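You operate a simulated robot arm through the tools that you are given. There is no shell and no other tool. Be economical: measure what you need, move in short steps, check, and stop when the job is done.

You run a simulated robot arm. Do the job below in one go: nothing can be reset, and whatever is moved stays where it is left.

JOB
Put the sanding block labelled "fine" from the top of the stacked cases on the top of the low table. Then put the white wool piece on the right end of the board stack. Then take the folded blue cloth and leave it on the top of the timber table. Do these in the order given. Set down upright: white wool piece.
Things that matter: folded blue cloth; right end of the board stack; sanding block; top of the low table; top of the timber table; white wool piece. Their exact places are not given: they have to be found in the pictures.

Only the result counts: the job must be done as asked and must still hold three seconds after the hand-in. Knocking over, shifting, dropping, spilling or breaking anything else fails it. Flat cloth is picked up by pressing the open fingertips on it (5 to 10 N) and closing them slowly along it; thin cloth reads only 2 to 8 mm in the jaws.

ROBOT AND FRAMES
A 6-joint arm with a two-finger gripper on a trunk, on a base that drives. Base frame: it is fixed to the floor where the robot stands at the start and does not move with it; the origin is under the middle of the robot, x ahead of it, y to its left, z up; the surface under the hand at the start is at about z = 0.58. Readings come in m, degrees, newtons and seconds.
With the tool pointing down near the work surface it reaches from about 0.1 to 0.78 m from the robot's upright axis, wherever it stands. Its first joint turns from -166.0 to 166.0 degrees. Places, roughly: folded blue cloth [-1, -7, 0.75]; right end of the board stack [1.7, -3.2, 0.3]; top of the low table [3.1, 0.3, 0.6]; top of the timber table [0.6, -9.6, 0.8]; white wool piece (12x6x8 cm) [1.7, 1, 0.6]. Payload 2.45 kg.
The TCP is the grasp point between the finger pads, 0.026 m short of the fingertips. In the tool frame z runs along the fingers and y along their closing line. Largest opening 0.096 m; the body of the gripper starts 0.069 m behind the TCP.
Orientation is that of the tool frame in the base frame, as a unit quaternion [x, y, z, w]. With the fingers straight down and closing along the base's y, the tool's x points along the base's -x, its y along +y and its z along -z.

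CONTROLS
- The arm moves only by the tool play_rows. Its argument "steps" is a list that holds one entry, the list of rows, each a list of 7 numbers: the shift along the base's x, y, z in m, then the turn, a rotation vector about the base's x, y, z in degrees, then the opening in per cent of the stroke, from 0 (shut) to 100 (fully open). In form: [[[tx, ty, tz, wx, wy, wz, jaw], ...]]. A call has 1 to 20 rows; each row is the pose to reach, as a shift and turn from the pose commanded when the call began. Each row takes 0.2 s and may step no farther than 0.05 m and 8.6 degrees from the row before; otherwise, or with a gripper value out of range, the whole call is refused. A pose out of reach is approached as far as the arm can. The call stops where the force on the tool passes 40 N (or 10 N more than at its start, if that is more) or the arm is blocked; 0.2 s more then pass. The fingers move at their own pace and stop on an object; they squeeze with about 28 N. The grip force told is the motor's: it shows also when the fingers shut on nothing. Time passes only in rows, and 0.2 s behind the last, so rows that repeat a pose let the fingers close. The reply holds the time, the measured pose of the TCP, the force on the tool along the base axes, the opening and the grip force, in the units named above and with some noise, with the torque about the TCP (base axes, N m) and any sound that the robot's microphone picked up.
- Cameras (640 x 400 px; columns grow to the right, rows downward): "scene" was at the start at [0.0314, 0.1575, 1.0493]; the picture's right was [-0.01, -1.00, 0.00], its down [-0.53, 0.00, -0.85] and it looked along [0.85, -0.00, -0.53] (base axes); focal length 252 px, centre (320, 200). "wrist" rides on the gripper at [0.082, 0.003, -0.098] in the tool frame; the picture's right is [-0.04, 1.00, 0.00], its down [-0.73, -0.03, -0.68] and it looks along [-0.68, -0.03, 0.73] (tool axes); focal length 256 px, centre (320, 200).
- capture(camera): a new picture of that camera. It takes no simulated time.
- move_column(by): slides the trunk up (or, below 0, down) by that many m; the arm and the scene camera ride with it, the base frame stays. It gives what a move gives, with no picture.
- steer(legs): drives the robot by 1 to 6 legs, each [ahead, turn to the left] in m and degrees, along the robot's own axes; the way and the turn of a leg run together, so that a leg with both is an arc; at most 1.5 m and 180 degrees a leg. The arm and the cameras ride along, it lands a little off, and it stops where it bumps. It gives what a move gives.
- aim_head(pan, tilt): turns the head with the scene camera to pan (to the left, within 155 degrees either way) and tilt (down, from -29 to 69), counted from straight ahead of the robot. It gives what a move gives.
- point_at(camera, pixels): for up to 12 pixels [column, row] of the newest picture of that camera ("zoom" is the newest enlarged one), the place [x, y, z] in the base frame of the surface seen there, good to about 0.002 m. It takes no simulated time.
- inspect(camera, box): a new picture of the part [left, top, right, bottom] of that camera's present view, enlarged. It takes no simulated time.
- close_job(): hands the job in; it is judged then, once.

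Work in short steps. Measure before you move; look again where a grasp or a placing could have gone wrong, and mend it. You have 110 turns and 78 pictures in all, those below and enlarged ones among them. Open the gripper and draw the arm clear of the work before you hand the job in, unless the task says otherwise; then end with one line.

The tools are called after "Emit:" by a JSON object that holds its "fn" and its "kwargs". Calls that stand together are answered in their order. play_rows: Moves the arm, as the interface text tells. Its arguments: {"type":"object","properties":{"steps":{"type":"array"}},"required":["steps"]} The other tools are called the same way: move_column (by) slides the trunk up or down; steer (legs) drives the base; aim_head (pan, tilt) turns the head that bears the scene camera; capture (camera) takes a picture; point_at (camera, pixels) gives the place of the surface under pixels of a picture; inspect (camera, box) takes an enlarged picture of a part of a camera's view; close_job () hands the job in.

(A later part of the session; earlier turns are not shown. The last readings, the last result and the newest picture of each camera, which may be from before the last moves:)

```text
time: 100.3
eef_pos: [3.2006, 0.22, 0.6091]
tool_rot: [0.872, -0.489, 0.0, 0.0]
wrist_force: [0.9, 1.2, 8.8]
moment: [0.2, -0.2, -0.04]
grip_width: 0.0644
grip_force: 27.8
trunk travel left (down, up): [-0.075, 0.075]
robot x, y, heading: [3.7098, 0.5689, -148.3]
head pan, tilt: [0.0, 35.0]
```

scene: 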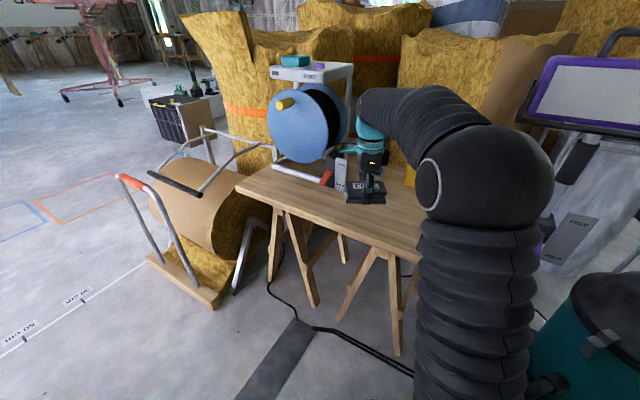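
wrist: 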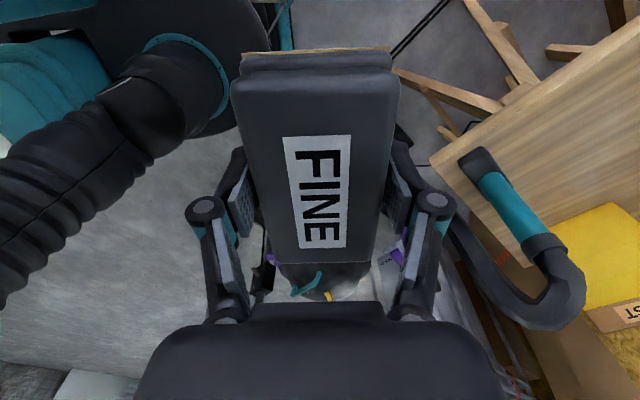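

Contact (8.8 N up). I open slowly and lift.

Emit:
{"fn": "play_rows", "kwargs": {"steps": [[[0, 0, 0.001, 0, 0, 0, 70], [0, 0, 0.001, 0, 0, 0, 95], [0, 0, 0.001, 0, 0, 0, 95], [0, 0, 0.03, 0, 0, 0, 95], [0, 0, 0.07, 0, 0, 0, 95], [0, 0, 0.11, 0, 0, 0, 95], [0, 0, 0.15, 0, 0, 0, 95], [0, 0, 0.19, 0, 0, 0, 95], [0, 0, 0.22, 0, 0, 0, 95], [0.04, 0.02, 0.22, 0, 0, 0, 95], [0.08, 0.04, 0.22, 0, 0, 0, 95], [0.12, 0.06, 0.22, 0, 0, 0, 95], [0.16, 0.08, 0.22, 0, 0, 0, 95], [0.2, 0.1, 0.22, 0, 0, 0, 95], [0.24, 0.12, 0.22, 0, 0, 0, 95]]]}}

Emit:
{"fn": "inspect", "kwargs": {"camera": "scene", "box": [220, 120, 500, 295]}}

```text
time: 103.5
eef_pos: [3.4409, 0.338, 0.8287]
tool_rot: [0.872, -0.49, 0.001, 0.0]
wrist_force: [-0.1, -0.5, 0.1]
moment: [0.01, -0.01, 0.0]
grip_width: 0.0912
grip_force: 0.2
trunk travel left (down, up): [-0.075, 0.075]
robot x, y, heading: [3.7094, 0.5713, -148.6]
head pan, tilt: [0.0, 35.0]
```

```text
2.29 times, centred on (360, 208) of scene
```

zoom: 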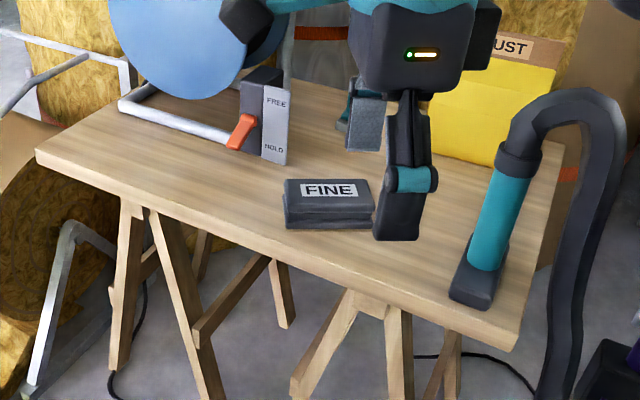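

FINE stands flat on the table, released. Now I drive back around: turn left (east side is free), north, then west.

Emit:
{"fn": "steer", "kwargs": {"legs": [[0, 120], [0, 118.5], [1.5, 0], [0.13, 0]]}}

```text
time: 121.6
eef_pos: [3.6138, 2.5041, 0.8272]
tool_rot: [-0.01, 1.0, 0.0, 0.0]
wrist_force: [0.6, -0.3, 0.0]
moment: [-0.01, -0.02, 0.03]
grip_width: 0.0911
grip_force: 0.0
trunk travel left (down, up): [-0.075, 0.075]
robot x, y, heading: [3.6799, 2.1546, 91.6]
head pan, tilt: [0.0, 35.0]
```

At (3.68,2.15). I turn west, drive 1.92 m, then face the carton.

Emit:
{"fn": "steer", "kwargs": {"legs": [[0, 88.4], [1.0, 0], [0.92, 0], [0, 90]]}}

Emit:
{"fn": "aim_head", "kwargs": {"pan": 0, "tilt": 30}}

Emit:
{"fn": "capture", "kwargs": {"camera": "scene"}}

```text
time: 138.7
eef_pos: [1.8414, 1.7705, 0.8265]
tool_rot: [1.0, 0.014, 0.0, 0.0]
wrist_force: [0.3, -0.2, 0.1]
moment: [-0.02, -0.01, 0.0]
grip_width: 0.0911
grip_force: 0.1
trunk travel left (down, up): [-0.075, 0.075]
robot x, y, heading: [1.7726, 2.1171, -88.3]
head pan, tilt: [0.0, 35.0]
```

```text
time: 139.4
eef_pos: [1.8424, 1.7704, 0.8283]
tool_rot: [1.0, 0.014, 0.0, 0.0]
wrist_force: [0.9, 0.2, 0.5]
moment: [-0.02, -0.01, 0.02]
grip_width: 0.0911
grip_force: 0.0
trunk travel left (down, up): [-0.075, 0.075]
robot x, y, heading: [1.7811, 2.1132, -88.7]
head pan, tilt: [0.0, 30.0]
```

```text
44 pictures are left
```

scene: 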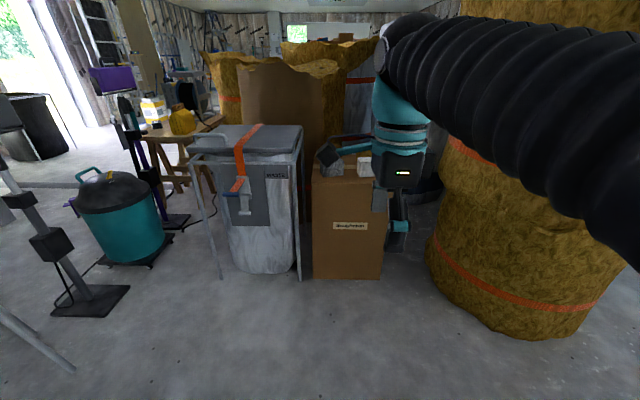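

I check clearances to bundle, carton and waste bin before moving closer.

Emit:
{"fn": "point_at", "kwargs": {"camera": "scene", "pixels": [[430, 270], [445, 200], [480, 320], [345, 277], [345, 200], [384, 255], [298, 275], [222, 275], [300, 180], [440, 225], [250, 150], [364, 165]]}}

```text
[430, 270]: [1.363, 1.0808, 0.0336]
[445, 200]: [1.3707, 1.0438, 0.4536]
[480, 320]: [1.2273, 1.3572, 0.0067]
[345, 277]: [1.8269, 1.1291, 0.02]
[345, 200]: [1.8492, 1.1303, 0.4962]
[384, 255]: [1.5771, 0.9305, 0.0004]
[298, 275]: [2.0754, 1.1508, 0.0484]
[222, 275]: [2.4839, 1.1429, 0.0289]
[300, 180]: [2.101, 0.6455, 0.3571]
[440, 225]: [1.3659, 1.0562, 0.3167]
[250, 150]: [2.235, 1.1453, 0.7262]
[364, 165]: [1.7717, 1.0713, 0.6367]
```

Carton front at y=1.13, bundle right edge at x≤1.37. I drive 0.45 m closer.

Emit:
{"fn": "steer", "kwargs": {"legs": [[0.45, 0]]}}

Emit:
{"fn": "aim_head", "kwargs": {"pan": -3, "tilt": 38}}

Emit:
{"fn": "capture", "kwargs": {"camera": "scene"}}

Emit:
{"fn": "capture", "kwargs": {"camera": "wrist"}}

```text
time: 142.1
eef_pos: [1.8551, 1.3155, 0.8286]
tool_rot: [1.0, 0.013, 0.001, 0.0]
wrist_force: [-0.1, -0.8, -0.5]
moment: [0.01, 0.0, 0.01]
grip_width: 0.091
grip_force: 0.0
trunk travel left (down, up): [-0.075, 0.075]
robot x, y, heading: [1.7883, 1.6617, -88.6]
head pan, tilt: [0.0, 30.0]
```

```text
time: 142.8
eef_pos: [1.8542, 1.3142, 0.8284]
tool_rot: [1.0, 0.013, 0.0, 0.0]
wrist_force: [0.3, -0.4, 0.5]
moment: [-0.02, 0.05, -0.06]
grip_width: 0.0911
grip_force: 0.2
trunk travel left (down, up): [-0.075, 0.075]
robot x, y, heading: [1.789, 1.6625, -88.4]
head pan, tilt: [-3.0, 38.0]
```

```text
43 pictures are left
```

scene: 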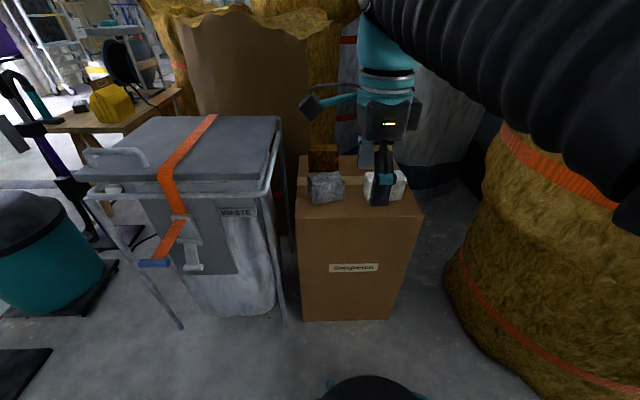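

```text
42 pictures are left
```

wrist: 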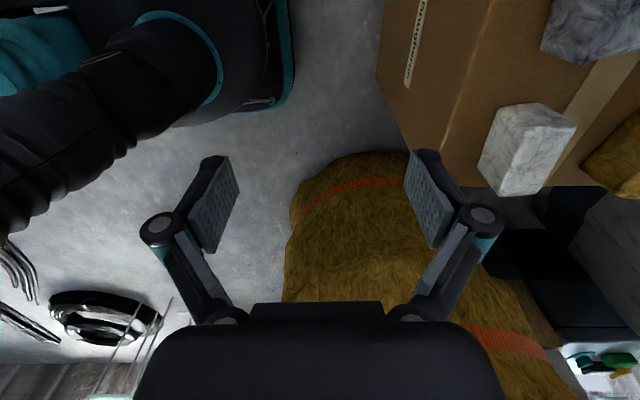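

White wool at wrist (525,150), grey one at (600,20). I measure its corners.

Emit:
{"fn": "inspect", "kwargs": {"camera": "wrist", "box": [440, 0, 640, 220]}}

Emit:
{"fn": "point_at", "kwargs": {"camera": "wrist", "pixels": [[502, 106], [572, 125], [520, 148], [556, 150], [536, 190], [485, 162], [530, 125], [510, 160], [540, 170], [560, 30], [470, 150], [565, 120]]}}

```text
1.82 times, centred on (540, 110) of wrist
```

zoom: 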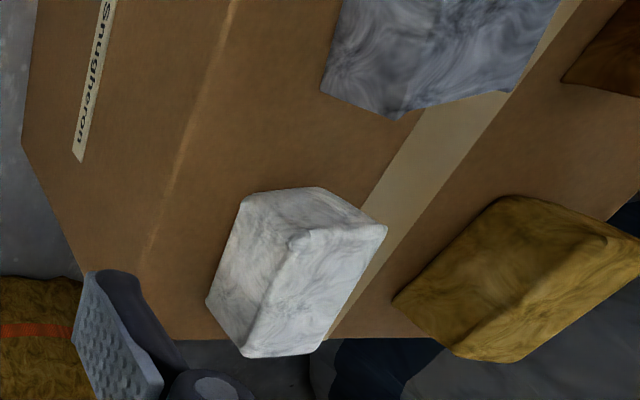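

```text
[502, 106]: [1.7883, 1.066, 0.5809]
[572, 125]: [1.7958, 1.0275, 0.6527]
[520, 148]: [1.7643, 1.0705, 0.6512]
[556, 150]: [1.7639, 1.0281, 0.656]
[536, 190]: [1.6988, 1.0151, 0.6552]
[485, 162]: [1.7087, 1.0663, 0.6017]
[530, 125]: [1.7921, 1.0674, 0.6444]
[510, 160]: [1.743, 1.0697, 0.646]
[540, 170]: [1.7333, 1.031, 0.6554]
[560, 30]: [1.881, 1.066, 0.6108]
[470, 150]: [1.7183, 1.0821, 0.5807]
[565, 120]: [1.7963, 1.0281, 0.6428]
```

Wool spans x≈1.676–1.796, y≈1.012–1.070, z 0.58–0.656. I move above its centre (1.737,1.041) and partly down.

Emit:
{"fn": "play_rows", "kwargs": {"steps": [[[-0.017, -0.04, 0, 0, 0, 0, 100], [-0.034, -0.08, 0, 0, 0, 0, 100], [-0.051, -0.12, 0, 0, 0, 0, 100], [-0.068, -0.16, 0, 0, 0, 0, 100], [-0.085, -0.2, 0, 0, 0, 0, 100], [-0.102, -0.24, 0, 0, 0, 0, 100], [-0.117, -0.273, 0, 0, 0, 0, 100], [-0.117, -0.273, -0.04, 0, 0, 0, 100], [-0.117, -0.273, -0.08, 0, 0, 0, 100], [-0.117, -0.273, -0.11, 0, 0, 0, 100], [-0.117, -0.273, -0.11, 0, 0, 0, 100]]]}}

Emit:
{"fn": "capture", "kwargs": {"camera": "wrist"}}

```text
time: 145.2
eef_pos: [1.7386, 1.0423, 0.7168]
tool_rot: [1.0, 0.012, 0.0, 0.0]
wrist_force: [1.7, -0.3, 0.0]
moment: [0.0, 0.01, 0.0]
grip_width: 0.0961
grip_force: 0.1
trunk travel left (down, up): [-0.075, 0.075]
robot x, y, heading: [1.7924, 1.6627, -88.5]
head pan, tilt: [-3.0, 38.0]
```

```text
40 pictures are left
```

wrist: 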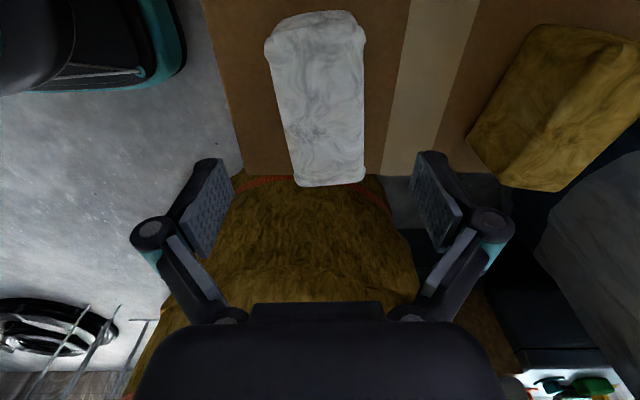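

Wool is centred between the fingers (~(322,100)). I descend to z≈0.612 and close.

Emit:
{"fn": "play_rows", "kwargs": {"steps": [[[0, 0, -0.04, 0, 0, 0, 100], [0, 0, -0.08, 0, 0, 0, 100], [0, 0, -0.095, 0, 0, 0, 100], [0, 0, -0.104, 0, 0, 0, 100], [0, 0, -0.104, 0, 0, 0, 60], [0, 0, -0.104, 0, 0, 0, 40], [0, 0, -0.104, 0, 0, 0, 20], [0, 0, -0.104, 0, 0, 0, 15], [0, 0, -0.104, 0, 0, 0, 15]]]}}

```text
time: 147.2
eef_pos: [1.7365, 1.0432, 0.6139]
tool_rot: [1.0, 0.013, 0.001, 0.0]
wrist_force: [-1.4, 1.4, 4.4]
moment: [0.09, -0.01, 0.14]
grip_width: 0.0598
grip_force: 27.9
trunk travel left (down, up): [-0.075, 0.075]
robot x, y, heading: [1.7874, 1.6639, -88.5]
head pan, tilt: [-3.0, 38.0]
```

Held at 0.0598 m. I lift straight up, pull back, and check.

Emit:
{"fn": "play_rows", "kwargs": {"steps": [[[0, 0, 0.03, 0, 0, 0, 15], [0, 0, 0.07, 0, 0, 0, 15], [0, 0, 0.11, 0, 0, 0, 15], [0, 0, 0.15, 0, 0, 0, 15], [0, 0, 0.19, 0, 0, 0, 15], [0, 0, 0.22, 0, 0, 0, 15], [0.015, 0.045, 0.22, 0, 0, 0, 15], [0.03, 0.09, 0.22, 0, 0, 0, 15], [0.045, 0.135, 0.22, 0, 0, 0, 15], [0.06, 0.18, 0.22, 0, 0, 0, 15], [0.075, 0.225, 0.22, 0, 0, 0, 15], [0.09, 0.27, 0.22, 0, 0, 0, 15]]]}}

Emit:
{"fn": "capture", "kwargs": {"camera": "wrist"}}

```text
time: 149.8
eef_pos: [1.8267, 1.3111, 0.8357]
tool_rot: [1.0, 0.013, 0.0, -0.001]
wrist_force: [-0.5, -0.4, -1.3]
moment: [0.05, 0.04, 0.02]
grip_width: 0.059
grip_force: 28.0
trunk travel left (down, up): [-0.075, 0.075]
robot x, y, heading: [1.7887, 1.6614, -88.6]
head pan, tilt: [-3.0, 38.0]
```

```text
39 pictures are left
```

wrist: 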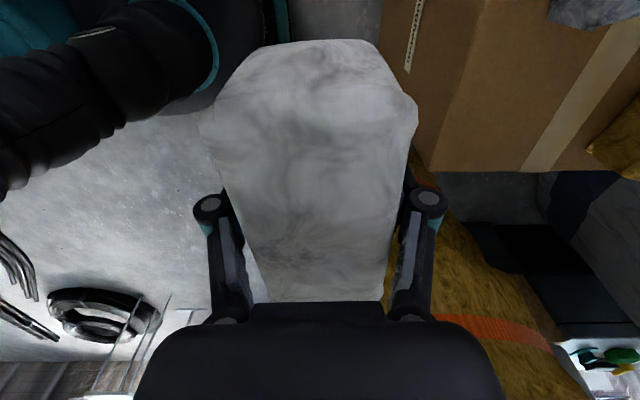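

The wool is held upright. I measure my own base footprint to judge the passages.

Emit:
{"fn": "aim_head", "kwargs": {"pan": 0, "tilt": 69}}

Emit:
{"fn": "capture", "kwargs": {"camera": "scene"}}

```text
time: 150.8
eef_pos: [1.8274, 1.3111, 0.8364]
tool_rot: [1.0, 0.013, 0.0, 0.0]
wrist_force: [0.7, -0.1, 0.3]
moment: [0.0, -0.02, -0.01]
grip_width: 0.0587
grip_force: 27.5
trunk travel left (down, up): [-0.075, 0.075]
robot x, y, heading: [1.7886, 1.6615, -88.6]
head pan, tilt: [0.0, 68.8]
```

```text
38 pictures are left
```

scene: 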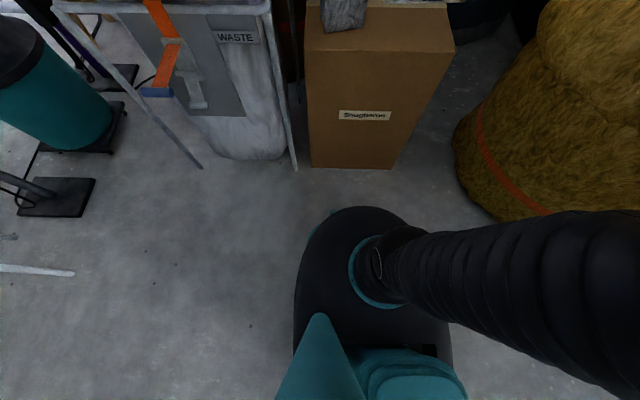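

Emit:
{"fn": "point_at", "kwargs": {"camera": "scene", "pixels": [[360, 208], [302, 270], [296, 330], [450, 340], [420, 225]]}}

Emit:
{"fn": "steer", "kwargs": {"legs": [[-0.45, 0], [0, 89], [1.0, 0], [1.0, 0], [0, -89]]}}

Emit:
{"fn": "aim_head", "kwargs": {"pan": 10, "tilt": 25}}

Emit:
{"fn": "capture", "kwargs": {"camera": "scene"}}

```text
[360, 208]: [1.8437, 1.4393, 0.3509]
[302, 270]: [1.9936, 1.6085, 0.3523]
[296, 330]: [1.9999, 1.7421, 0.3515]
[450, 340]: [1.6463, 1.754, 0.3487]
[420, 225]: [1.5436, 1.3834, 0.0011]
```

```text
time: 170.5
eef_pos: [3.7974, 1.7516, 0.8367]
tool_rot: [1.0, 0.009, 0.001, 0.0]
wrist_force: [-0.4, -0.2, 0.7]
moment: [0.0, 0.01, 0.0]
grip_width: 0.0588
grip_force: 28.0
trunk travel left (down, up): [-0.075, 0.075]
robot x, y, heading: [3.7616, 2.1051, -89.1]
head pan, tilt: [0.0, 68.8]
```

```text
time: 171.6
eef_pos: [3.7991, 1.7508, 0.8377]
tool_rot: [1.0, 0.01, 0.0, -0.001]
wrist_force: [0.0, -0.4, 0.4]
moment: [0.0, -0.06, -0.01]
grip_width: 0.0588
grip_force: 28.0
trunk travel left (down, up): [-0.075, 0.075]
robot x, y, heading: [3.759, 2.1035, -89.1]
head pan, tilt: [10.0, 25.0]
```

```text
37 pictures are left
```

scene: 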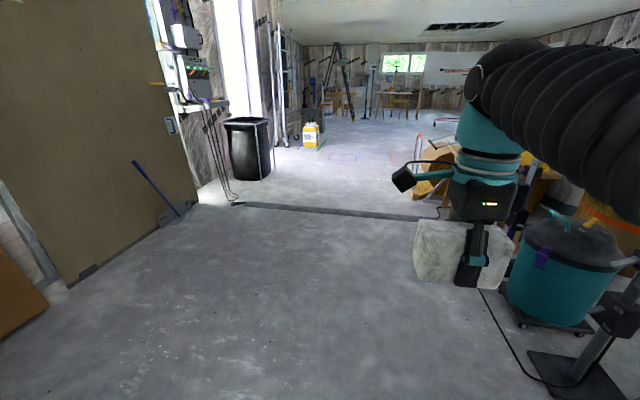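

Base is only ~0.4 m wide. I drive over the cable cover around x≈4.05 at heading ≈ -81°.

Emit:
{"fn": "steer", "kwargs": {"legs": [[0, 8], [1.5, 0], [1.4, 0]]}}

Emit:
{"fn": "aim_head", "kwargs": {"pan": -5, "tilt": 20}}

Emit:
{"fn": "capture", "kwargs": {"camera": "scene"}}

```text
time: 186.1
eef_pos: [4.3561, -1.0664, 0.8369]
tool_rot: [0.996, 0.09, 0.0, 0.0]
wrist_force: [0.6, 0.1, -0.7]
moment: [0.02, 0.0, 0.02]
grip_width: 0.0586
grip_force: 27.9
trunk travel left (down, up): [-0.075, 0.075]
robot x, y, heading: [4.268, -0.7256, -79.3]
head pan, tilt: [10.0, 25.0]
```

```text
time: 186.9
eef_pos: [4.3583, -1.0671, 0.836]
tool_rot: [0.996, 0.09, -0.001, 0.0]
wrist_force: [0.1, 0.1, -0.6]
moment: [-0.01, 0.01, 0.0]
grip_width: 0.0588
grip_force: 27.7
trunk travel left (down, up): [-0.075, 0.075]
robot x, y, heading: [4.2629, -0.7264, -79.7]
head pan, tilt: [-5.0, 20.0]
```

```text
36 pictures are left
```

scene: 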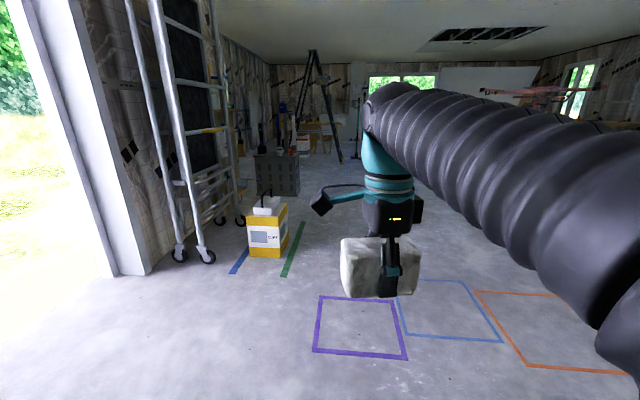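

Crossed without a bump. I turn right 60° and look toward the board stack.

Emit:
{"fn": "steer", "kwargs": {"legs": [[0, -60]]}}

Emit:
{"fn": "aim_head", "kwargs": {"pan": 22, "tilt": 15}}

Emit:
{"fn": "capture", "kwargs": {"camera": "scene"}}

```text
time: 189.9
eef_pos: [4.0156, -0.9757, 0.8371]
tool_rot: [0.908, -0.418, 0.0, 0.0]
wrist_force: [-0.1, -0.3, 0.7]
moment: [0.01, 0.02, 0.0]
grip_width: 0.0586
grip_force: 27.7
trunk travel left (down, up): [-0.075, 0.075]
robot x, y, heading: [4.2659, -0.7264, -139.6]
head pan, tilt: [-5.0, 20.0]
```

```text
time: 190.8
eef_pos: [4.016, -0.9769, 0.8366]
tool_rot: [0.908, -0.418, 0.0, 0.0]
wrist_force: [0.1, 0.0, 0.6]
moment: [-0.03, -0.02, -0.01]
grip_width: 0.0588
grip_force: 28.5
trunk travel left (down, up): [-0.075, 0.075]
robot x, y, heading: [4.2625, -0.7259, -139.4]
head pan, tilt: [22.0, 15.0]
```

```text
35 pictures are left
```

scene: 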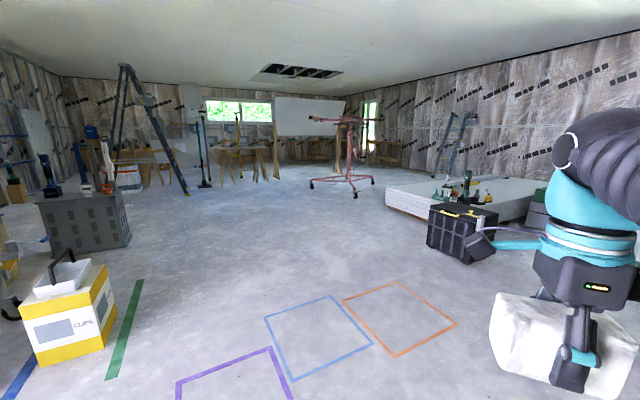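

The board stack is at (470,195). I zoom in and measure.

Emit:
{"fn": "inspect", "kwargs": {"camera": "scene", "box": [360, 140, 560, 265]}}

Emit:
{"fn": "point_at", "kwargs": {"camera": "zoom", "pixels": [[85, 165], [95, 210], [230, 150], [150, 165], [300, 145], [400, 170], [250, 190], [590, 130], [210, 300], [390, 350], [290, 170], [340, 180]]}}

```text
3.20 times, centred on (460, 202) of scene
```

zoom: 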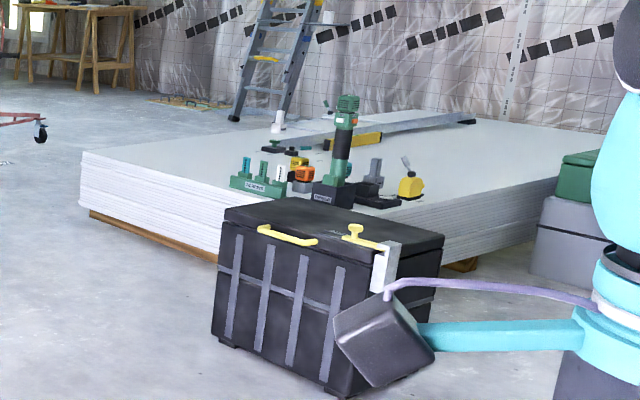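

```text
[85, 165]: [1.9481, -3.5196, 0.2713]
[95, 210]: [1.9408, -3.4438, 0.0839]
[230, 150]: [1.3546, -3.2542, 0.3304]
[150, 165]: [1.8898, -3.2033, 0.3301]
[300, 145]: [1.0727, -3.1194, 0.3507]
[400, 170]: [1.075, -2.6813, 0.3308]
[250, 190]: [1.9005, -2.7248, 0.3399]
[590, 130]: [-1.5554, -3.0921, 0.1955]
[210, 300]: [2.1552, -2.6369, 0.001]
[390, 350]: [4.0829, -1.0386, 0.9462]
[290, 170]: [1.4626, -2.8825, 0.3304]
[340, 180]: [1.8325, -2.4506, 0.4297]
```

Stack top z=0.33, right end free around (1.7,-3.2), tools at y>-2.8. I drive to about (3.2,-3.2) and face west.

Emit:
{"fn": "steer", "kwargs": {"legs": [[0, 28], [1.35, 0], [1.3, 0], [0, -68.5]]}}

Emit:
{"fn": "aim_head", "kwargs": {"pan": 3, "tilt": 28}}

Emit:
{"fn": "capture", "kwargs": {"camera": "scene"}}

```text
time: 208.2
eef_pos: [2.9489, -3.2209, 0.8367]
tool_rot: [-0.702, 0.712, 0.0, 0.001]
wrist_force: [0.1, -0.4, 0.1]
moment: [-0.02, -0.01, -0.02]
grip_width: 0.0588
grip_force: 28.2
trunk travel left (down, up): [-0.075, 0.075]
robot x, y, heading: [3.2969, -3.198, 179.1]
head pan, tilt: [22.0, 15.0]
```

```text
time: 209.0
eef_pos: [2.949, -3.2218, 0.8363]
tool_rot: [-0.702, 0.712, -0.001, 0.0]
wrist_force: [0.7, 0.0, 0.6]
moment: [-0.01, -0.04, 0.04]
grip_width: 0.0587
grip_force: 28.2
trunk travel left (down, up): [-0.075, 0.075]
robot x, y, heading: [3.2996, -3.1991, 179.1]
head pan, tilt: [3.0, 28.0]
```

```text
33 pictures are left
```

scene: 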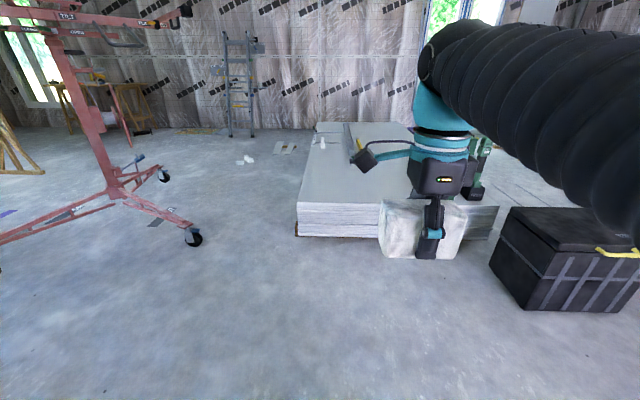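

I drive 0.97 m toward the stack end; case at the right (y≥-2.64) stays clear.

Emit:
{"fn": "steer", "kwargs": {"legs": [[0.96, 0]]}}

Emit:
{"fn": "aim_head", "kwargs": {"pan": 3, "tilt": 35}}

Emit:
{"fn": "capture", "kwargs": {"camera": "scene"}}

Emit:
{"fn": "point_at", "kwargs": {"camera": "scene", "pixels": [[300, 200], [320, 250], [360, 150], [260, 250], [420, 250], [320, 170]]}}

```text
time: 214.0
eef_pos: [1.9945, -3.2092, 0.8362]
tool_rot: [-0.703, 0.712, 0.0, 0.001]
wrist_force: [0.0, 0.1, -0.3]
moment: [-0.02, 0.0, -0.01]
grip_width: 0.0589
grip_force: 28.2
trunk travel left (down, up): [-0.075, 0.075]
robot x, y, heading: [2.346, -3.1849, 179.3]
head pan, tilt: [3.0, 28.0]
```

```text
time: 214.6
eef_pos: [1.9933, -3.2091, 0.8374]
tool_rot: [-0.702, 0.712, 0.0, 0.0]
wrist_force: [0.2, 0.9, -0.5]
moment: [0.0, 0.0, 0.03]
grip_width: 0.0588
grip_force: 27.5
trunk travel left (down, up): [-0.075, 0.075]
robot x, y, heading: [2.3466, -3.1849, 179.0]
head pan, tilt: [3.0, 35.0]
```

```text
32 pictures are left
```

scene: 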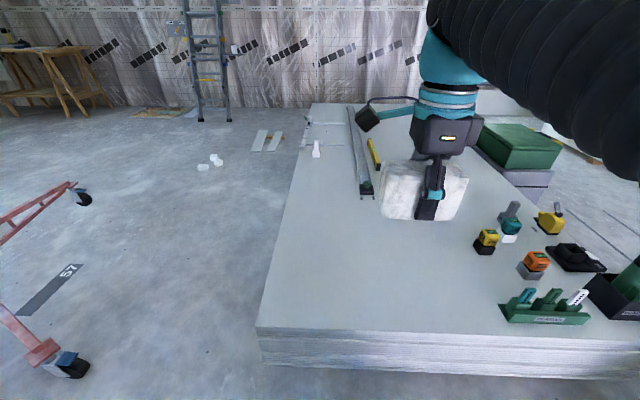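

```text
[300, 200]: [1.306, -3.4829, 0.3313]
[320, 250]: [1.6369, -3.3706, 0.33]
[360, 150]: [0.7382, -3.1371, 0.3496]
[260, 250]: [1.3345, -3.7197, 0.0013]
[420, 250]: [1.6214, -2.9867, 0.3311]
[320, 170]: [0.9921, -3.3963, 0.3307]
```

Clear area at (1.72,-3.2). I lower the trunk 7.5 cm, extend and descend.

Emit:
{"fn": "move_column", "kwargs": {"by": -0.075}}

Emit:
{"fn": "play_rows", "kwargs": {"steps": [[[-0.045, 0, 0, 0, 0, 0, 15], [-0.09, 0, 0, 0, 0, 0, 15], [-0.135, 0, 0, 0, 0, 0, 15], [-0.18, 0, 0, 0, 0, 0, 15], [-0.225, 0, 0, 0, 0, 0, 15], [-0.27, 0, 0, 0, 0, 0, 15], [-0.27, 0, -0.04, 0, 0, 0, 15], [-0.27, 0, -0.08, 0, 0, 0, 15], [-0.27, 0, -0.12, 0, 0, 0, 15], [-0.27, 0, -0.16, 0, 0, 0, 15], [-0.27, 0, -0.2, 0, 0, 0, 15], [-0.27, 0, -0.24, 0, 0, 0, 15], [-0.27, 0, -0.28, 0, 0, 0, 15], [-0.27, 0, -0.32, 0, 0, 0, 15], [-0.27, 0, -0.35, 0, 0, 0, 15], [-0.27, 0, -0.35, 0, 0, 0, 15]]]}}

```text
time: 215.8
eef_pos: [1.9927, -3.2094, 0.7617]
tool_rot: [-0.703, 0.711, 0.001, 0.0]
wrist_force: [0.4, -0.6, -0.7]
moment: [0.01, -0.04, 0.02]
grip_width: 0.0591
grip_force: 27.4
trunk travel left (down, up): [0.0, 0.15]
robot x, y, heading: [2.3446, -3.1843, 179.4]
head pan, tilt: [3.0, 35.0]
```

```text
time: 219.2
eef_pos: [1.7241, -3.21, 0.4116]
tool_rot: [-0.703, 0.711, 0.0, -0.001]
wrist_force: [-0.6, 0.5, -0.4]
moment: [0.03, 0.01, 0.01]
grip_width: 0.0587
grip_force: 28.5
trunk travel left (down, up): [0.0, 0.15]
robot x, y, heading: [2.3465, -3.1874, 179.2]
head pan, tilt: [3.0, 35.0]
```

Reached z=0.412. I lower in small steps to the expected 0.364 and check the force.

Emit:
{"fn": "play_rows", "kwargs": {"steps": [[[0, 0, -0.03, 0, 0, 0, 15], [0, 0, -0.04, 0, 0, 0, 15], [0, 0, -0.044, 0, 0, 0, 15], [0, 0, -0.047, 0, 0, 0, 15], [0, 0, -0.047, 0, 0, 0, 15]]]}}

```text
time: 220.4
eef_pos: [1.7238, -3.2101, 0.3638]
tool_rot: [-0.702, 0.712, -0.001, 0.0]
wrist_force: [0.4, 0.9, 0.4]
moment: [-0.05, 0.03, 0.03]
grip_width: 0.0588
grip_force: 28.0
trunk travel left (down, up): [0.0, 0.15]
robot x, y, heading: [2.3459, -3.1858, 179.1]
head pan, tilt: [3.0, 35.0]
```

Still no contact; a few mm more.

Emit:
{"fn": "play_rows", "kwargs": {"steps": [[[0, 0, -0.001, 0, 0, 0, 15], [0, 0, -0.002, 0, 0, 0, 15], [0, 0, -0.003, 0, 0, 0, 15], [0, 0, -0.003, 0, 0, 0, 15]]]}}

```text
time: 221.4
eef_pos: [1.7231, -3.2103, 0.3634]
tool_rot: [-0.702, 0.712, 0.001, -0.002]
wrist_force: [1.8, -2.4, 25.5]
moment: [-0.07, -0.29, 0.01]
grip_width: 0.0585
grip_force: 28.6
trunk travel left (down, up): [0.0, 0.15]
robot x, y, heading: [2.3455, -3.1876, 179.4]
head pan, tilt: [3.0, 35.0]
```

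Firm contact (25 N). I ease up 2 mm, open and lift away, then look.

Emit:
{"fn": "play_rows", "kwargs": {"steps": [[[0, 0, 0.002, 0, 0, 0, 15], [0, 0, 0.002, 0, 0, 0, 65], [0, 0, 0.002, 0, 0, 0, 100], [0, 0, 0.002, 0, 0, 0, 100], [0, 0, 0.03, 0, 0, 0, 100], [0, 0, 0.07, 0, 0, 0, 100], [0, 0, 0.11, 0, 0, 0, 100], [0, 0, 0.15, 0, 0, 0, 100], [0, 0, 0.19, 0, 0, 0, 100], [0, 0, 0.23, 0, 0, 0, 100], [0, 0, 0.27, 0, 0, 0, 100], [0, 0, 0.31, 0, 0, 0, 100], [0, 0, 0.35, 0, 0, 0, 100], [0, 0, 0.39, 0, 0, 0, 100], [0.045, 0, 0.39, 0, 0, 0, 100], [0.09, 0, 0.39, 0, 0, 0, 100], [0.135, 0, 0.39, 0, 0, 0, 100], [0.18, 0, 0.39, 0, 0, 0, 100], [0.225, 0, 0.39, 0, 0, 0, 100], [0.27, 0, 0.39, 0, 0, 0, 100]]]}}

Emit:
{"fn": "capture", "kwargs": {"camera": "scene"}}

```text
time: 225.6
eef_pos: [1.9913, -3.2065, 0.75]
tool_rot: [-0.702, 0.713, 0.0, 0.0]
wrist_force: [-0.6, -0.5, 0.0]
moment: [-0.01, -0.03, 0.01]
grip_width: 0.0959
grip_force: 0.1
trunk travel left (down, up): [0.0, 0.15]
robot x, y, heading: [2.3459, -3.1858, 179.1]
head pan, tilt: [3.0, 35.0]
```

```text
31 pictures are left
```

scene: 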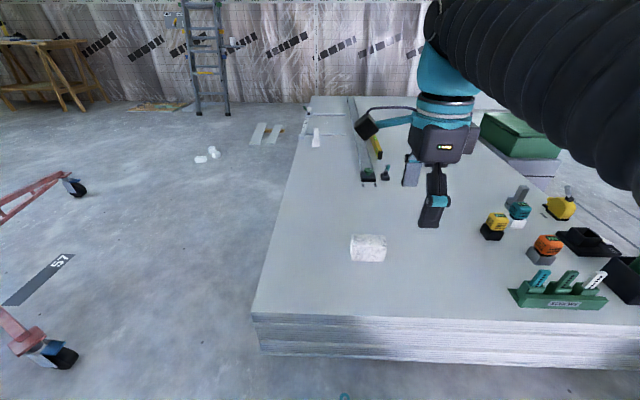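

The wool sits at (368,248). I verify its height and shape.

Emit:
{"fn": "point_at", "kwargs": {"camera": "scene", "pixels": [[353, 238], [384, 238], [368, 240], [368, 255], [352, 258], [386, 260]]}}

Emit:
{"fn": "move_column", "kwargs": {"by": 0.075}}

Emit:
{"fn": "aim_head", "kwargs": {"pan": 75, "tilt": 10}}

Emit:
{"fn": "capture", "kwargs": {"camera": "scene"}}

Emit:
{"fn": "aim_head", "kwargs": {"pan": 30, "tilt": 10}}

Emit:
{"fn": "capture", "kwargs": {"camera": "scene"}}

```text
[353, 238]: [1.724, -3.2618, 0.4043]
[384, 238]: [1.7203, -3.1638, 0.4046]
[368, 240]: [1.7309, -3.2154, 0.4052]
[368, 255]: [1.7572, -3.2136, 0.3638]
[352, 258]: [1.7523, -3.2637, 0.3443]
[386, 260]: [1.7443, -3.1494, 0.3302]
```

```text
time: 226.7
eef_pos: [1.991, -3.2088, 0.8255]
tool_rot: [-0.702, 0.713, 0.0, -0.001]
wrist_force: [0.1, 0.1, 0.3]
moment: [0.01, 0.01, 0.01]
grip_width: 0.0958
grip_force: 0.1
trunk travel left (down, up): [-0.075, 0.075]
robot x, y, heading: [2.3483, -3.1829, 179.2]
head pan, tilt: [3.0, 35.0]
```

```text
time: 228.1
eef_pos: [1.991, -3.2084, 0.8243]
tool_rot: [-0.703, 0.712, 0.0, 0.0]
wrist_force: [-0.1, -0.3, 0.7]
moment: [-0.05, 0.03, 0.01]
grip_width: 0.0959
grip_force: 0.0
trunk travel left (down, up): [-0.075, 0.075]
robot x, y, heading: [2.3489, -3.1845, 178.8]
head pan, tilt: [75.0, 10.0]
```

```text
30 pictures are left
```

scene: 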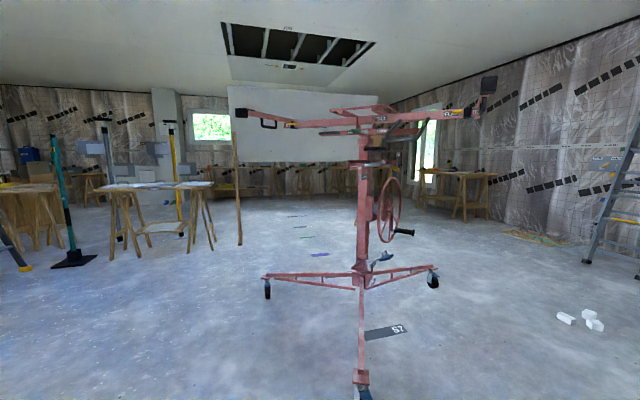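

```text
time: 229.2
eef_pos: [1.9919, -3.2076, 0.8248]
tool_rot: [-0.702, 0.712, 0.001, 0.0]
wrist_force: [-0.5, 0.1, -0.2]
moment: [-0.01, 0.02, -0.02]
grip_width: 0.096
grip_force: 0.0
trunk travel left (down, up): [-0.075, 0.075]
robot x, y, heading: [2.3431, -3.1831, 179.2]
head pan, tilt: [30.0, 10.0]
```

```text
29 pictures are left
```

scene: 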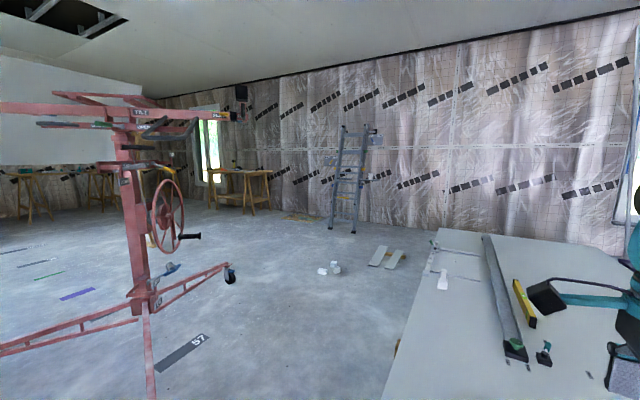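

Wool is upright (top 0.405, 7.5 cm above boards). Now I measure the hoist, the small bench (240,185) and debris on the way to the cloth.

Emit:
{"fn": "point_at", "kwargs": {"camera": "scene", "pixels": [[230, 280], [8, 350], [150, 395], [150, 290], [330, 270], [385, 258], [240, 172], [235, 215], [345, 225], [185, 240], [140, 130], [410, 300]]}}

Emit:
{"fn": "inspect", "kwargs": {"camera": "scene", "box": [150, 120, 390, 270]}}

```text
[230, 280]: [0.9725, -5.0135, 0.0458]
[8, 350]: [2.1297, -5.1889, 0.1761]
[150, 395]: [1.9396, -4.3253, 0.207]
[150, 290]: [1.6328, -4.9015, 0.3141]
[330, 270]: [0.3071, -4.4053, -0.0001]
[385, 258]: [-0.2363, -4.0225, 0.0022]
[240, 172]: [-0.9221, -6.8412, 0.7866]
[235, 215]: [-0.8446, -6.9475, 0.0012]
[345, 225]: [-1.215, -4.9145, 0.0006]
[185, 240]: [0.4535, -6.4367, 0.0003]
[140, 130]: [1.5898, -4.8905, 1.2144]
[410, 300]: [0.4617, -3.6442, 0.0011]
```

```text
2.67 times, centred on (270, 195) of scene
```

zoom: 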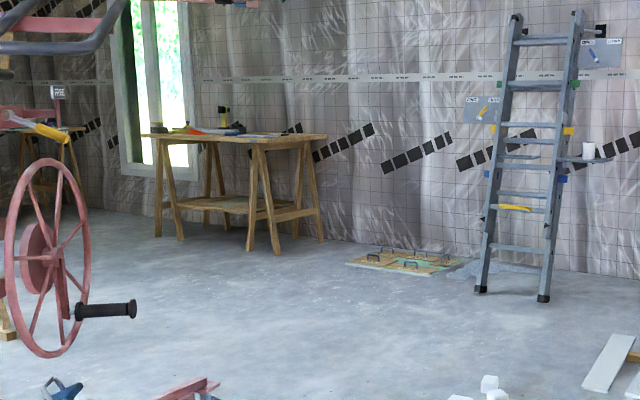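

Bench with cloth ≈(-0.92,-6.84). I back off 0.5 m, turn to face south, and look for the way past the hoist on the east side.

Emit:
{"fn": "steer", "kwargs": {"legs": [[-0.5, 0], [0, 91]]}}

Emit:
{"fn": "aim_head", "kwargs": {"pan": -5, "tilt": 15}}

Emit:
{"fn": "capture", "kwargs": {"camera": "scene"}}

Emit:
{"fn": "point_at", "kwargs": {"camera": "scene", "pixels": [[320, 300], [250, 200], [200, 220], [150, 250], [300, 230], [320, 200], [360, 320], [420, 300]]}}

```text
time: 236.0
eef_pos: [2.863, -3.5463, 0.8243]
tool_rot: [1.0, -0.013, 0.0, 0.0]
wrist_force: [-0.1, -0.1, 0.0]
moment: [0.0, 0.03, 0.0]
grip_width: 0.0959
grip_force: 0.2
trunk travel left (down, up): [-0.075, 0.075]
robot x, y, heading: [2.8447, -3.1924, -91.1]
head pan, tilt: [30.0, 10.0]
```

```text
time: 237.0
eef_pos: [2.8626, -3.546, 0.8255]
tool_rot: [1.0, -0.013, 0.0, 0.0]
wrist_force: [-0.8, 0.5, 0.5]
moment: [0.0, -0.03, -0.02]
grip_width: 0.0958
grip_force: 0.0
trunk travel left (down, up): [-0.075, 0.075]
robot x, y, heading: [2.8437, -3.1939, -91.5]
head pan, tilt: [-5.0, 15.0]
```

```text
27 pictures are left
```

scene: 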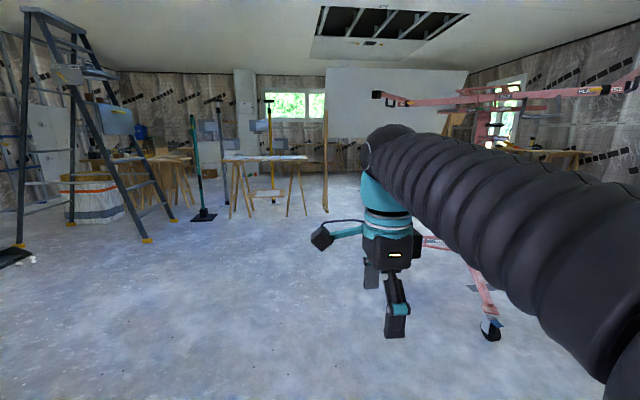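

```text
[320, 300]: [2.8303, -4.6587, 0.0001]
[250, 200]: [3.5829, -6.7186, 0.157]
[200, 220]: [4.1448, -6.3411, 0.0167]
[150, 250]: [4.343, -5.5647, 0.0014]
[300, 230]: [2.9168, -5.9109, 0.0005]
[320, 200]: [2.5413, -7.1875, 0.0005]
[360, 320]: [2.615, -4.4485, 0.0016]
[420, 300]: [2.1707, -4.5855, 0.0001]
```

Straight south is clear at x≈2.83. I drive 2.7 m to y≈-5.9, then turn west and look.

Emit:
{"fn": "point_at", "kwargs": {"camera": "scene", "pixels": [[378, 95], [410, 100], [325, 205], [325, 130], [620, 90], [500, 95]]}}

Emit:
{"fn": "steer", "kwargs": {"legs": [[0, 2], [1.4, 0], [1.3, 0], [0, -80]]}}

Emit:
{"fn": "aim_head", "kwargs": {"pan": 8, "tilt": 15}}

Emit:
{"fn": "capture", "kwargs": {"camera": "scene"}}

```text
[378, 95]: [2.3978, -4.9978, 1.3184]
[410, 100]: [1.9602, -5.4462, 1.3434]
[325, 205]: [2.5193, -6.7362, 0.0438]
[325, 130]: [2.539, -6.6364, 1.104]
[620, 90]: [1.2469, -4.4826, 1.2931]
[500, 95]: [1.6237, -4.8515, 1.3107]
```

```text
time: 253.8
eef_pos: [2.5564, -5.9567, 0.8245]
tool_rot: [0.769, -0.639, 0.0, 0.0]
wrist_force: [-0.2, 0.1, -1.1]
moment: [0.0, 0.0, 0.02]
grip_width: 0.0961
grip_force: 0.1
trunk travel left (down, up): [-0.075, 0.075]
robot x, y, heading: [2.9026, -5.861, -169.2]
head pan, tilt: [-5.0, 15.0]
```

```text
time: 254.5
eef_pos: [2.5567, -5.9562, 0.8263]
tool_rot: [0.769, -0.639, -0.001, 0.0]
wrist_force: [-0.1, 0.6, 0.5]
moment: [-0.02, 0.01, 0.03]
grip_width: 0.096
grip_force: 0.0
trunk travel left (down, up): [-0.075, 0.075]
robot x, y, heading: [2.8964, -5.8621, -169.3]
head pan, tilt: [8.0, 15.0]
```

```text
26 pictures are left
```

scene: 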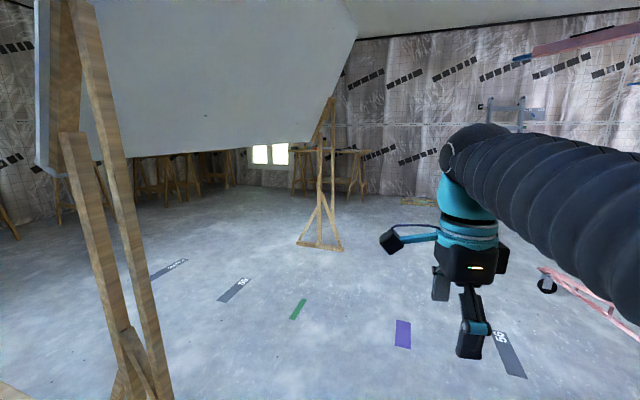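

A big panel is propped by two posts — must keep clear. I measure posts, panel edge and bench.

Emit:
{"fn": "point_at", "kwargs": {"camera": "scene", "pixels": [[160, 395], [342, 250], [300, 244], [333, 100], [355, 40], [300, 140], [350, 152], [365, 195], [297, 192], [330, 150], [70, 160], [430, 220]]}}

Emit:
{"fn": "inspect", "kwargs": {"camera": "scene", "box": [230, 120, 430, 245]}}

```text
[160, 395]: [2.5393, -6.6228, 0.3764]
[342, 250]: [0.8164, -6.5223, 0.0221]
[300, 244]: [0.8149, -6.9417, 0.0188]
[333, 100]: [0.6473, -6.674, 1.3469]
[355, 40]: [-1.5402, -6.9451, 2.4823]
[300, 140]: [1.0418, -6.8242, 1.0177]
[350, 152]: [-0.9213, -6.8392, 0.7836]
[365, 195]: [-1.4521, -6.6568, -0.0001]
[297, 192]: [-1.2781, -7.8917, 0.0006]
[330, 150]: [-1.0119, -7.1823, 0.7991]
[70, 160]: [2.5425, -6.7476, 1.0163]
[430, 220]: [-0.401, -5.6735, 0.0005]
```

```text
3.20 times, centred on (330, 182) of scene
```

zoom: 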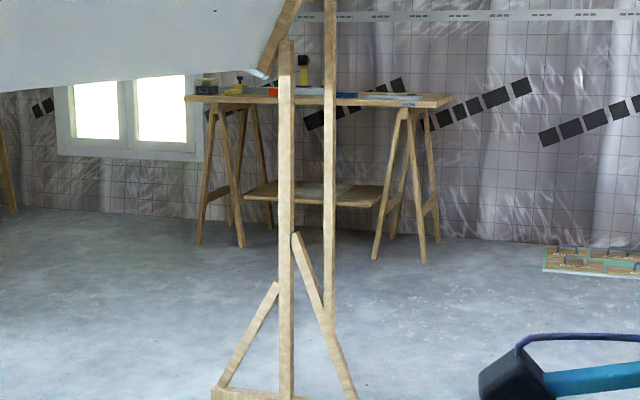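

Posts stand at y≤-6.5, hoist feet at y≥-5.2; I drive west along y≈-5.85 for 3 m, then turn toward the bench.

Emit:
{"fn": "steer", "kwargs": {"legs": [[0, -10.7], [1.5, 0], [1.5, 0], [0, 45]]}}

Emit:
{"fn": "aim_head", "kwargs": {"pan": 10, "tilt": 20}}

Emit:
{"fn": "capture", "kwargs": {"camera": "scene"}}

```text
time: 271.7
eef_pos: [-0.3032, -6.1916, 0.8256]
tool_rot: [0.93, -0.368, 0.0, 0.001]
wrist_force: [-0.1, 0.2, 0.8]
moment: [0.0, 0.02, -0.02]
grip_width: 0.096
grip_force: 0.1
trunk travel left (down, up): [-0.075, 0.075]
robot x, y, heading: [-0.0831, -5.9157, -133.2]
head pan, tilt: [8.0, 15.0]
```

```text
time: 272.4
eef_pos: [-0.3035, -6.1932, 0.8249]
tool_rot: [0.93, -0.368, 0.0, 0.0]
wrist_force: [0.2, 0.0, -0.8]
moment: [-0.02, 0.02, -0.01]
grip_width: 0.0958
grip_force: 0.0
trunk travel left (down, up): [-0.075, 0.075]
robot x, y, heading: [-0.0823, -5.9168, -133.1]
head pan, tilt: [10.0, 20.0]
```

```text
24 pictures are left
```

scene: 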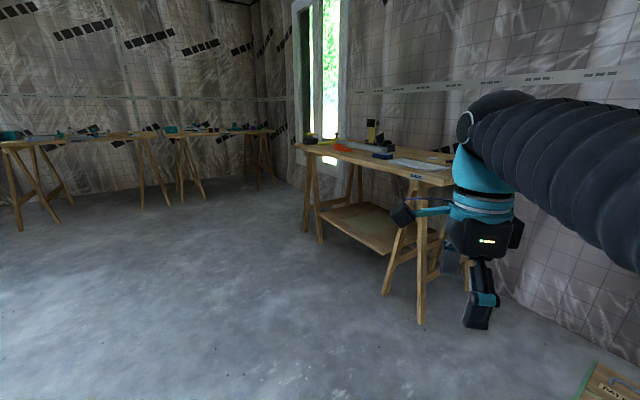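

Bench is in view. I zoom in on its top.

Emit:
{"fn": "inspect", "kwargs": {"camera": "scene", "box": [285, 110, 465, 210]}}

Emit:
{"fn": "point_at", "kwargs": {"camera": "zoom", "pixels": [[50, 130], [500, 255], [595, 225], [140, 120], [360, 160], [490, 195], [200, 130], [560, 180], [300, 130], [450, 175], [480, 240]]}}

```text
3.56 times, centred on (375, 160) of scene
```

zoom: 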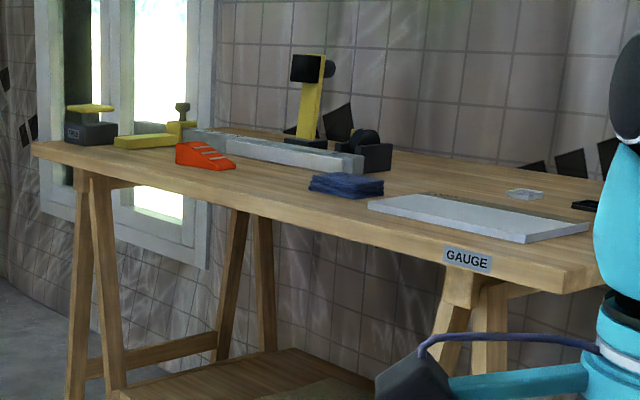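

```text
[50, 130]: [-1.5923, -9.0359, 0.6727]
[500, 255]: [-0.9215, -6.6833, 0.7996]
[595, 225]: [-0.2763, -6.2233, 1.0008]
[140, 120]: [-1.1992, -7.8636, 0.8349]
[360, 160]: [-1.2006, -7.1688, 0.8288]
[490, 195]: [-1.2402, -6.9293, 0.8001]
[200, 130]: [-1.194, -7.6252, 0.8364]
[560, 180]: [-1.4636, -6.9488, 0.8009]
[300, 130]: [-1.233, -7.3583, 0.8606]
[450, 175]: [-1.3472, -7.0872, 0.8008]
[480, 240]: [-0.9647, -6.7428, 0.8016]
```

Blue folded cloth at zoom (345,185) near the front edge. I drive in front of it at (-0.35,-7.05), facing west.

Emit:
{"fn": "point_at", "kwargs": {"camera": "zoom", "pixels": [[345, 180], [310, 178], [383, 185], [340, 195], [330, 205], [270, 170], [420, 205], [205, 165]]}}

Emit:
{"fn": "steer", "kwargs": {"legs": [[0, 29.8], [1.16, 0], [0, -76.5]]}}

Emit:
{"fn": "aim_head", "kwargs": {"pan": 0, "tilt": 25}}

Emit:
{"fn": "capture", "kwargs": {"camera": "scene"}}

```text
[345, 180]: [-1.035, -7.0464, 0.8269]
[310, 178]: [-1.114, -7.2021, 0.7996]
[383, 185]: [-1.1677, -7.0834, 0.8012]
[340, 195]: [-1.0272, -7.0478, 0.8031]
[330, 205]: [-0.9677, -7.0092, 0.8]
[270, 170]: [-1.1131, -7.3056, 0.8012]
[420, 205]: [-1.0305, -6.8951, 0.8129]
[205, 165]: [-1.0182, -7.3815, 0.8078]
```

```text
time: 283.1
eef_pos: [-0.6932, -7.098, 0.8246]
tool_rot: [0.715, -0.699, 0.0, 0.0]
wrist_force: [-0.4, 0.3, 0.1]
moment: [-0.03, -0.01, 0.0]
grip_width: 0.0961
grip_force: 0.0
trunk travel left (down, up): [-0.075, 0.075]
robot x, y, heading: [-0.3412, -7.0632, -178.9]
head pan, tilt: [10.0, 20.0]
```

```text
time: 283.8
eef_pos: [-0.6936, -7.0975, 0.8259]
tool_rot: [0.716, -0.698, 0.001, 0.0]
wrist_force: [-0.3, -0.8, -1.0]
moment: [0.01, 0.02, -0.01]
grip_width: 0.0961
grip_force: 0.0
trunk travel left (down, up): [-0.075, 0.075]
robot x, y, heading: [-0.3396, -7.0571, -178.5]
head pan, tilt: [0.0, 25.0]
```

```text
22 pictures are left
```

scene: 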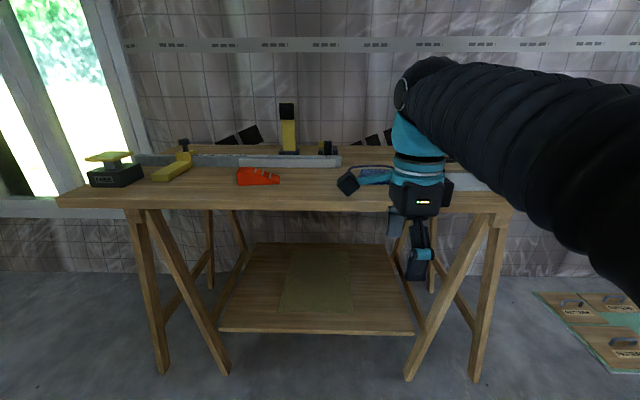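

TCP is near table height, so I raise trunk and arm, then view the cloth with the wrist camera.

Emit:
{"fn": "move_column", "kwargs": {"by": 0.075}}

Emit:
{"fn": "play_rows", "kwargs": {"steps": [[[0, 0, 0.04, 0, 0, 0, 100], [0, 0, 0.08, 0, 0, 0, 100], [0, 0, 0.1, 0, 0, 0, 100], [-0.04, 0, 0.1, 0, 0, 0, 100], [-0.08, 0, 0.1, 0, 0, 0, 100], [-0.12, 0, 0.1, 0, 0, 0, 100], [-0.16, 0, 0.1, 0, 0, 0, 100], [-0.2, 0, 0.1, 0, 0, 0, 100], [-0.24, 0, 0.1, 0, 0, 0, 100], [-0.28, 0, 0.1, 0, 0, 0, 100], [-0.32, 0, 0.1, 0, 0, 0, 100], [-0.35, 0, 0.1, 0, 0, 0, 100], [-0.35, 0, 0.1, 0, 0, 0, 100]]]}}

Emit:
{"fn": "capture", "kwargs": {"camera": "wrist"}}

```text
time: 284.9
eef_pos: [-0.6946, -7.0971, 0.9007]
tool_rot: [0.715, -0.699, 0.0, -0.001]
wrist_force: [-0.2, -0.2, -0.2]
moment: [0.05, -0.03, 0.0]
grip_width: 0.0959
grip_force: 0.1
trunk travel left (down, up): [-0.15, 0.0]
robot x, y, heading: [-0.3415, -7.063, -178.7]
head pan, tilt: [0.0, 25.0]
```

```text
time: 287.7
eef_pos: [-0.9819, -7.0961, 0.9284]
tool_rot: [0.716, -0.698, -0.001, 0.0]
wrist_force: [0.7, 0.7, 0.1]
moment: [0.01, 0.01, -0.01]
grip_width: 0.0959
grip_force: 0.2
out of reach, approached as far as the arm can: row 7, 8, 9, 10, 11, 12, 13
trunk travel left (down, up): [-0.15, 0.0]
robot x, y, heading: [-0.3384, -7.0601, -178.8]
head pan, tilt: [0.0, 25.0]
```

```text
21 pictures are left
```

wrist: 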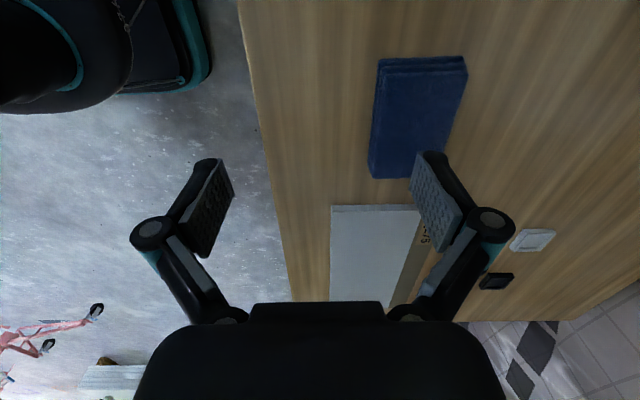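

The cloth is at wrist (418,115). I measure its corners.

Emit:
{"fn": "point_at", "kwargs": {"camera": "wrist", "pixels": [[380, 78], [464, 76], [372, 175], [412, 178], [418, 120], [400, 62], [462, 58], [360, 120], [335, 210], [440, 130], [378, 130]]}}

Emit:
{"fn": "inspect", "kwargs": {"camera": "wrist", "box": [330, 30, 510, 200]}}

```text
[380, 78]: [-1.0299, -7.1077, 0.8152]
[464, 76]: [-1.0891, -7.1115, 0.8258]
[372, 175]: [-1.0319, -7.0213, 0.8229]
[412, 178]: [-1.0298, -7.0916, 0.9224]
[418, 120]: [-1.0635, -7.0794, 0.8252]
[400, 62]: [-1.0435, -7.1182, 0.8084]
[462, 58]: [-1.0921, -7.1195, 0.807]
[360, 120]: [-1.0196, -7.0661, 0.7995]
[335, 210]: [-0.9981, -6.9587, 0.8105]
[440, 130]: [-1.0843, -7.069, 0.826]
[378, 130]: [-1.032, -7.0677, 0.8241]
```

```text
2.35 times, centred on (420, 115) of wrist
```

zoom: 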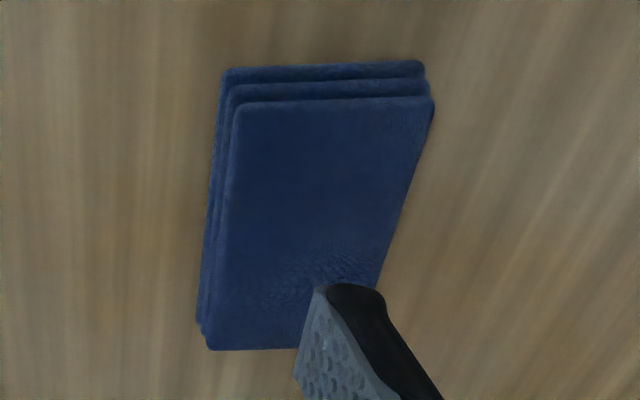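

Cloth is a 6×10×2.6 cm folded stack centred (-1.061,-7.068), z 0.80–0.826. It's near the reach limit, so I drive 0.1 m closer.

Emit:
{"fn": "steer", "kwargs": {"legs": [[0.1, 0]]}}

```text
time: 288.9
eef_pos: [-1.082, -7.0982, 0.9286]
tool_rot: [0.716, -0.698, 0.0, 0.0]
wrist_force: [1.2, 0.8, -0.1]
moment: [0.01, -0.01, 0.0]
grip_width: 0.0958
grip_force: 0.0
trunk travel left (down, up): [-0.15, 0.0]
robot x, y, heading: [-0.441, -7.0596, -178.6]
head pan, tilt: [0.0, 25.0]
```

I nudge to see where the commanded pose now stands.

Emit:
{"fn": "play_rows", "kwargs": {"steps": [[[0.02, 0.015, 0, 0, 0, 0, 100], [0.04, 0.03, 0, 0, 0, 0, 100], [0.04, 0.03, 0, 0, 0, 0, 100]]]}}

```text
time: 289.7
eef_pos: [-1.0417, -7.0696, 0.9283]
tool_rot: [0.716, -0.699, -0.001, 0.001]
wrist_force: [-0.1, -0.6, 0.0]
moment: [-0.01, -0.01, 0.03]
grip_width: 0.0962
grip_force: 0.0
trunk travel left (down, up): [-0.15, 0.0]
robot x, y, heading: [-0.4401, -7.0647, -178.5]
head pan, tilt: [0.0, 25.0]
```

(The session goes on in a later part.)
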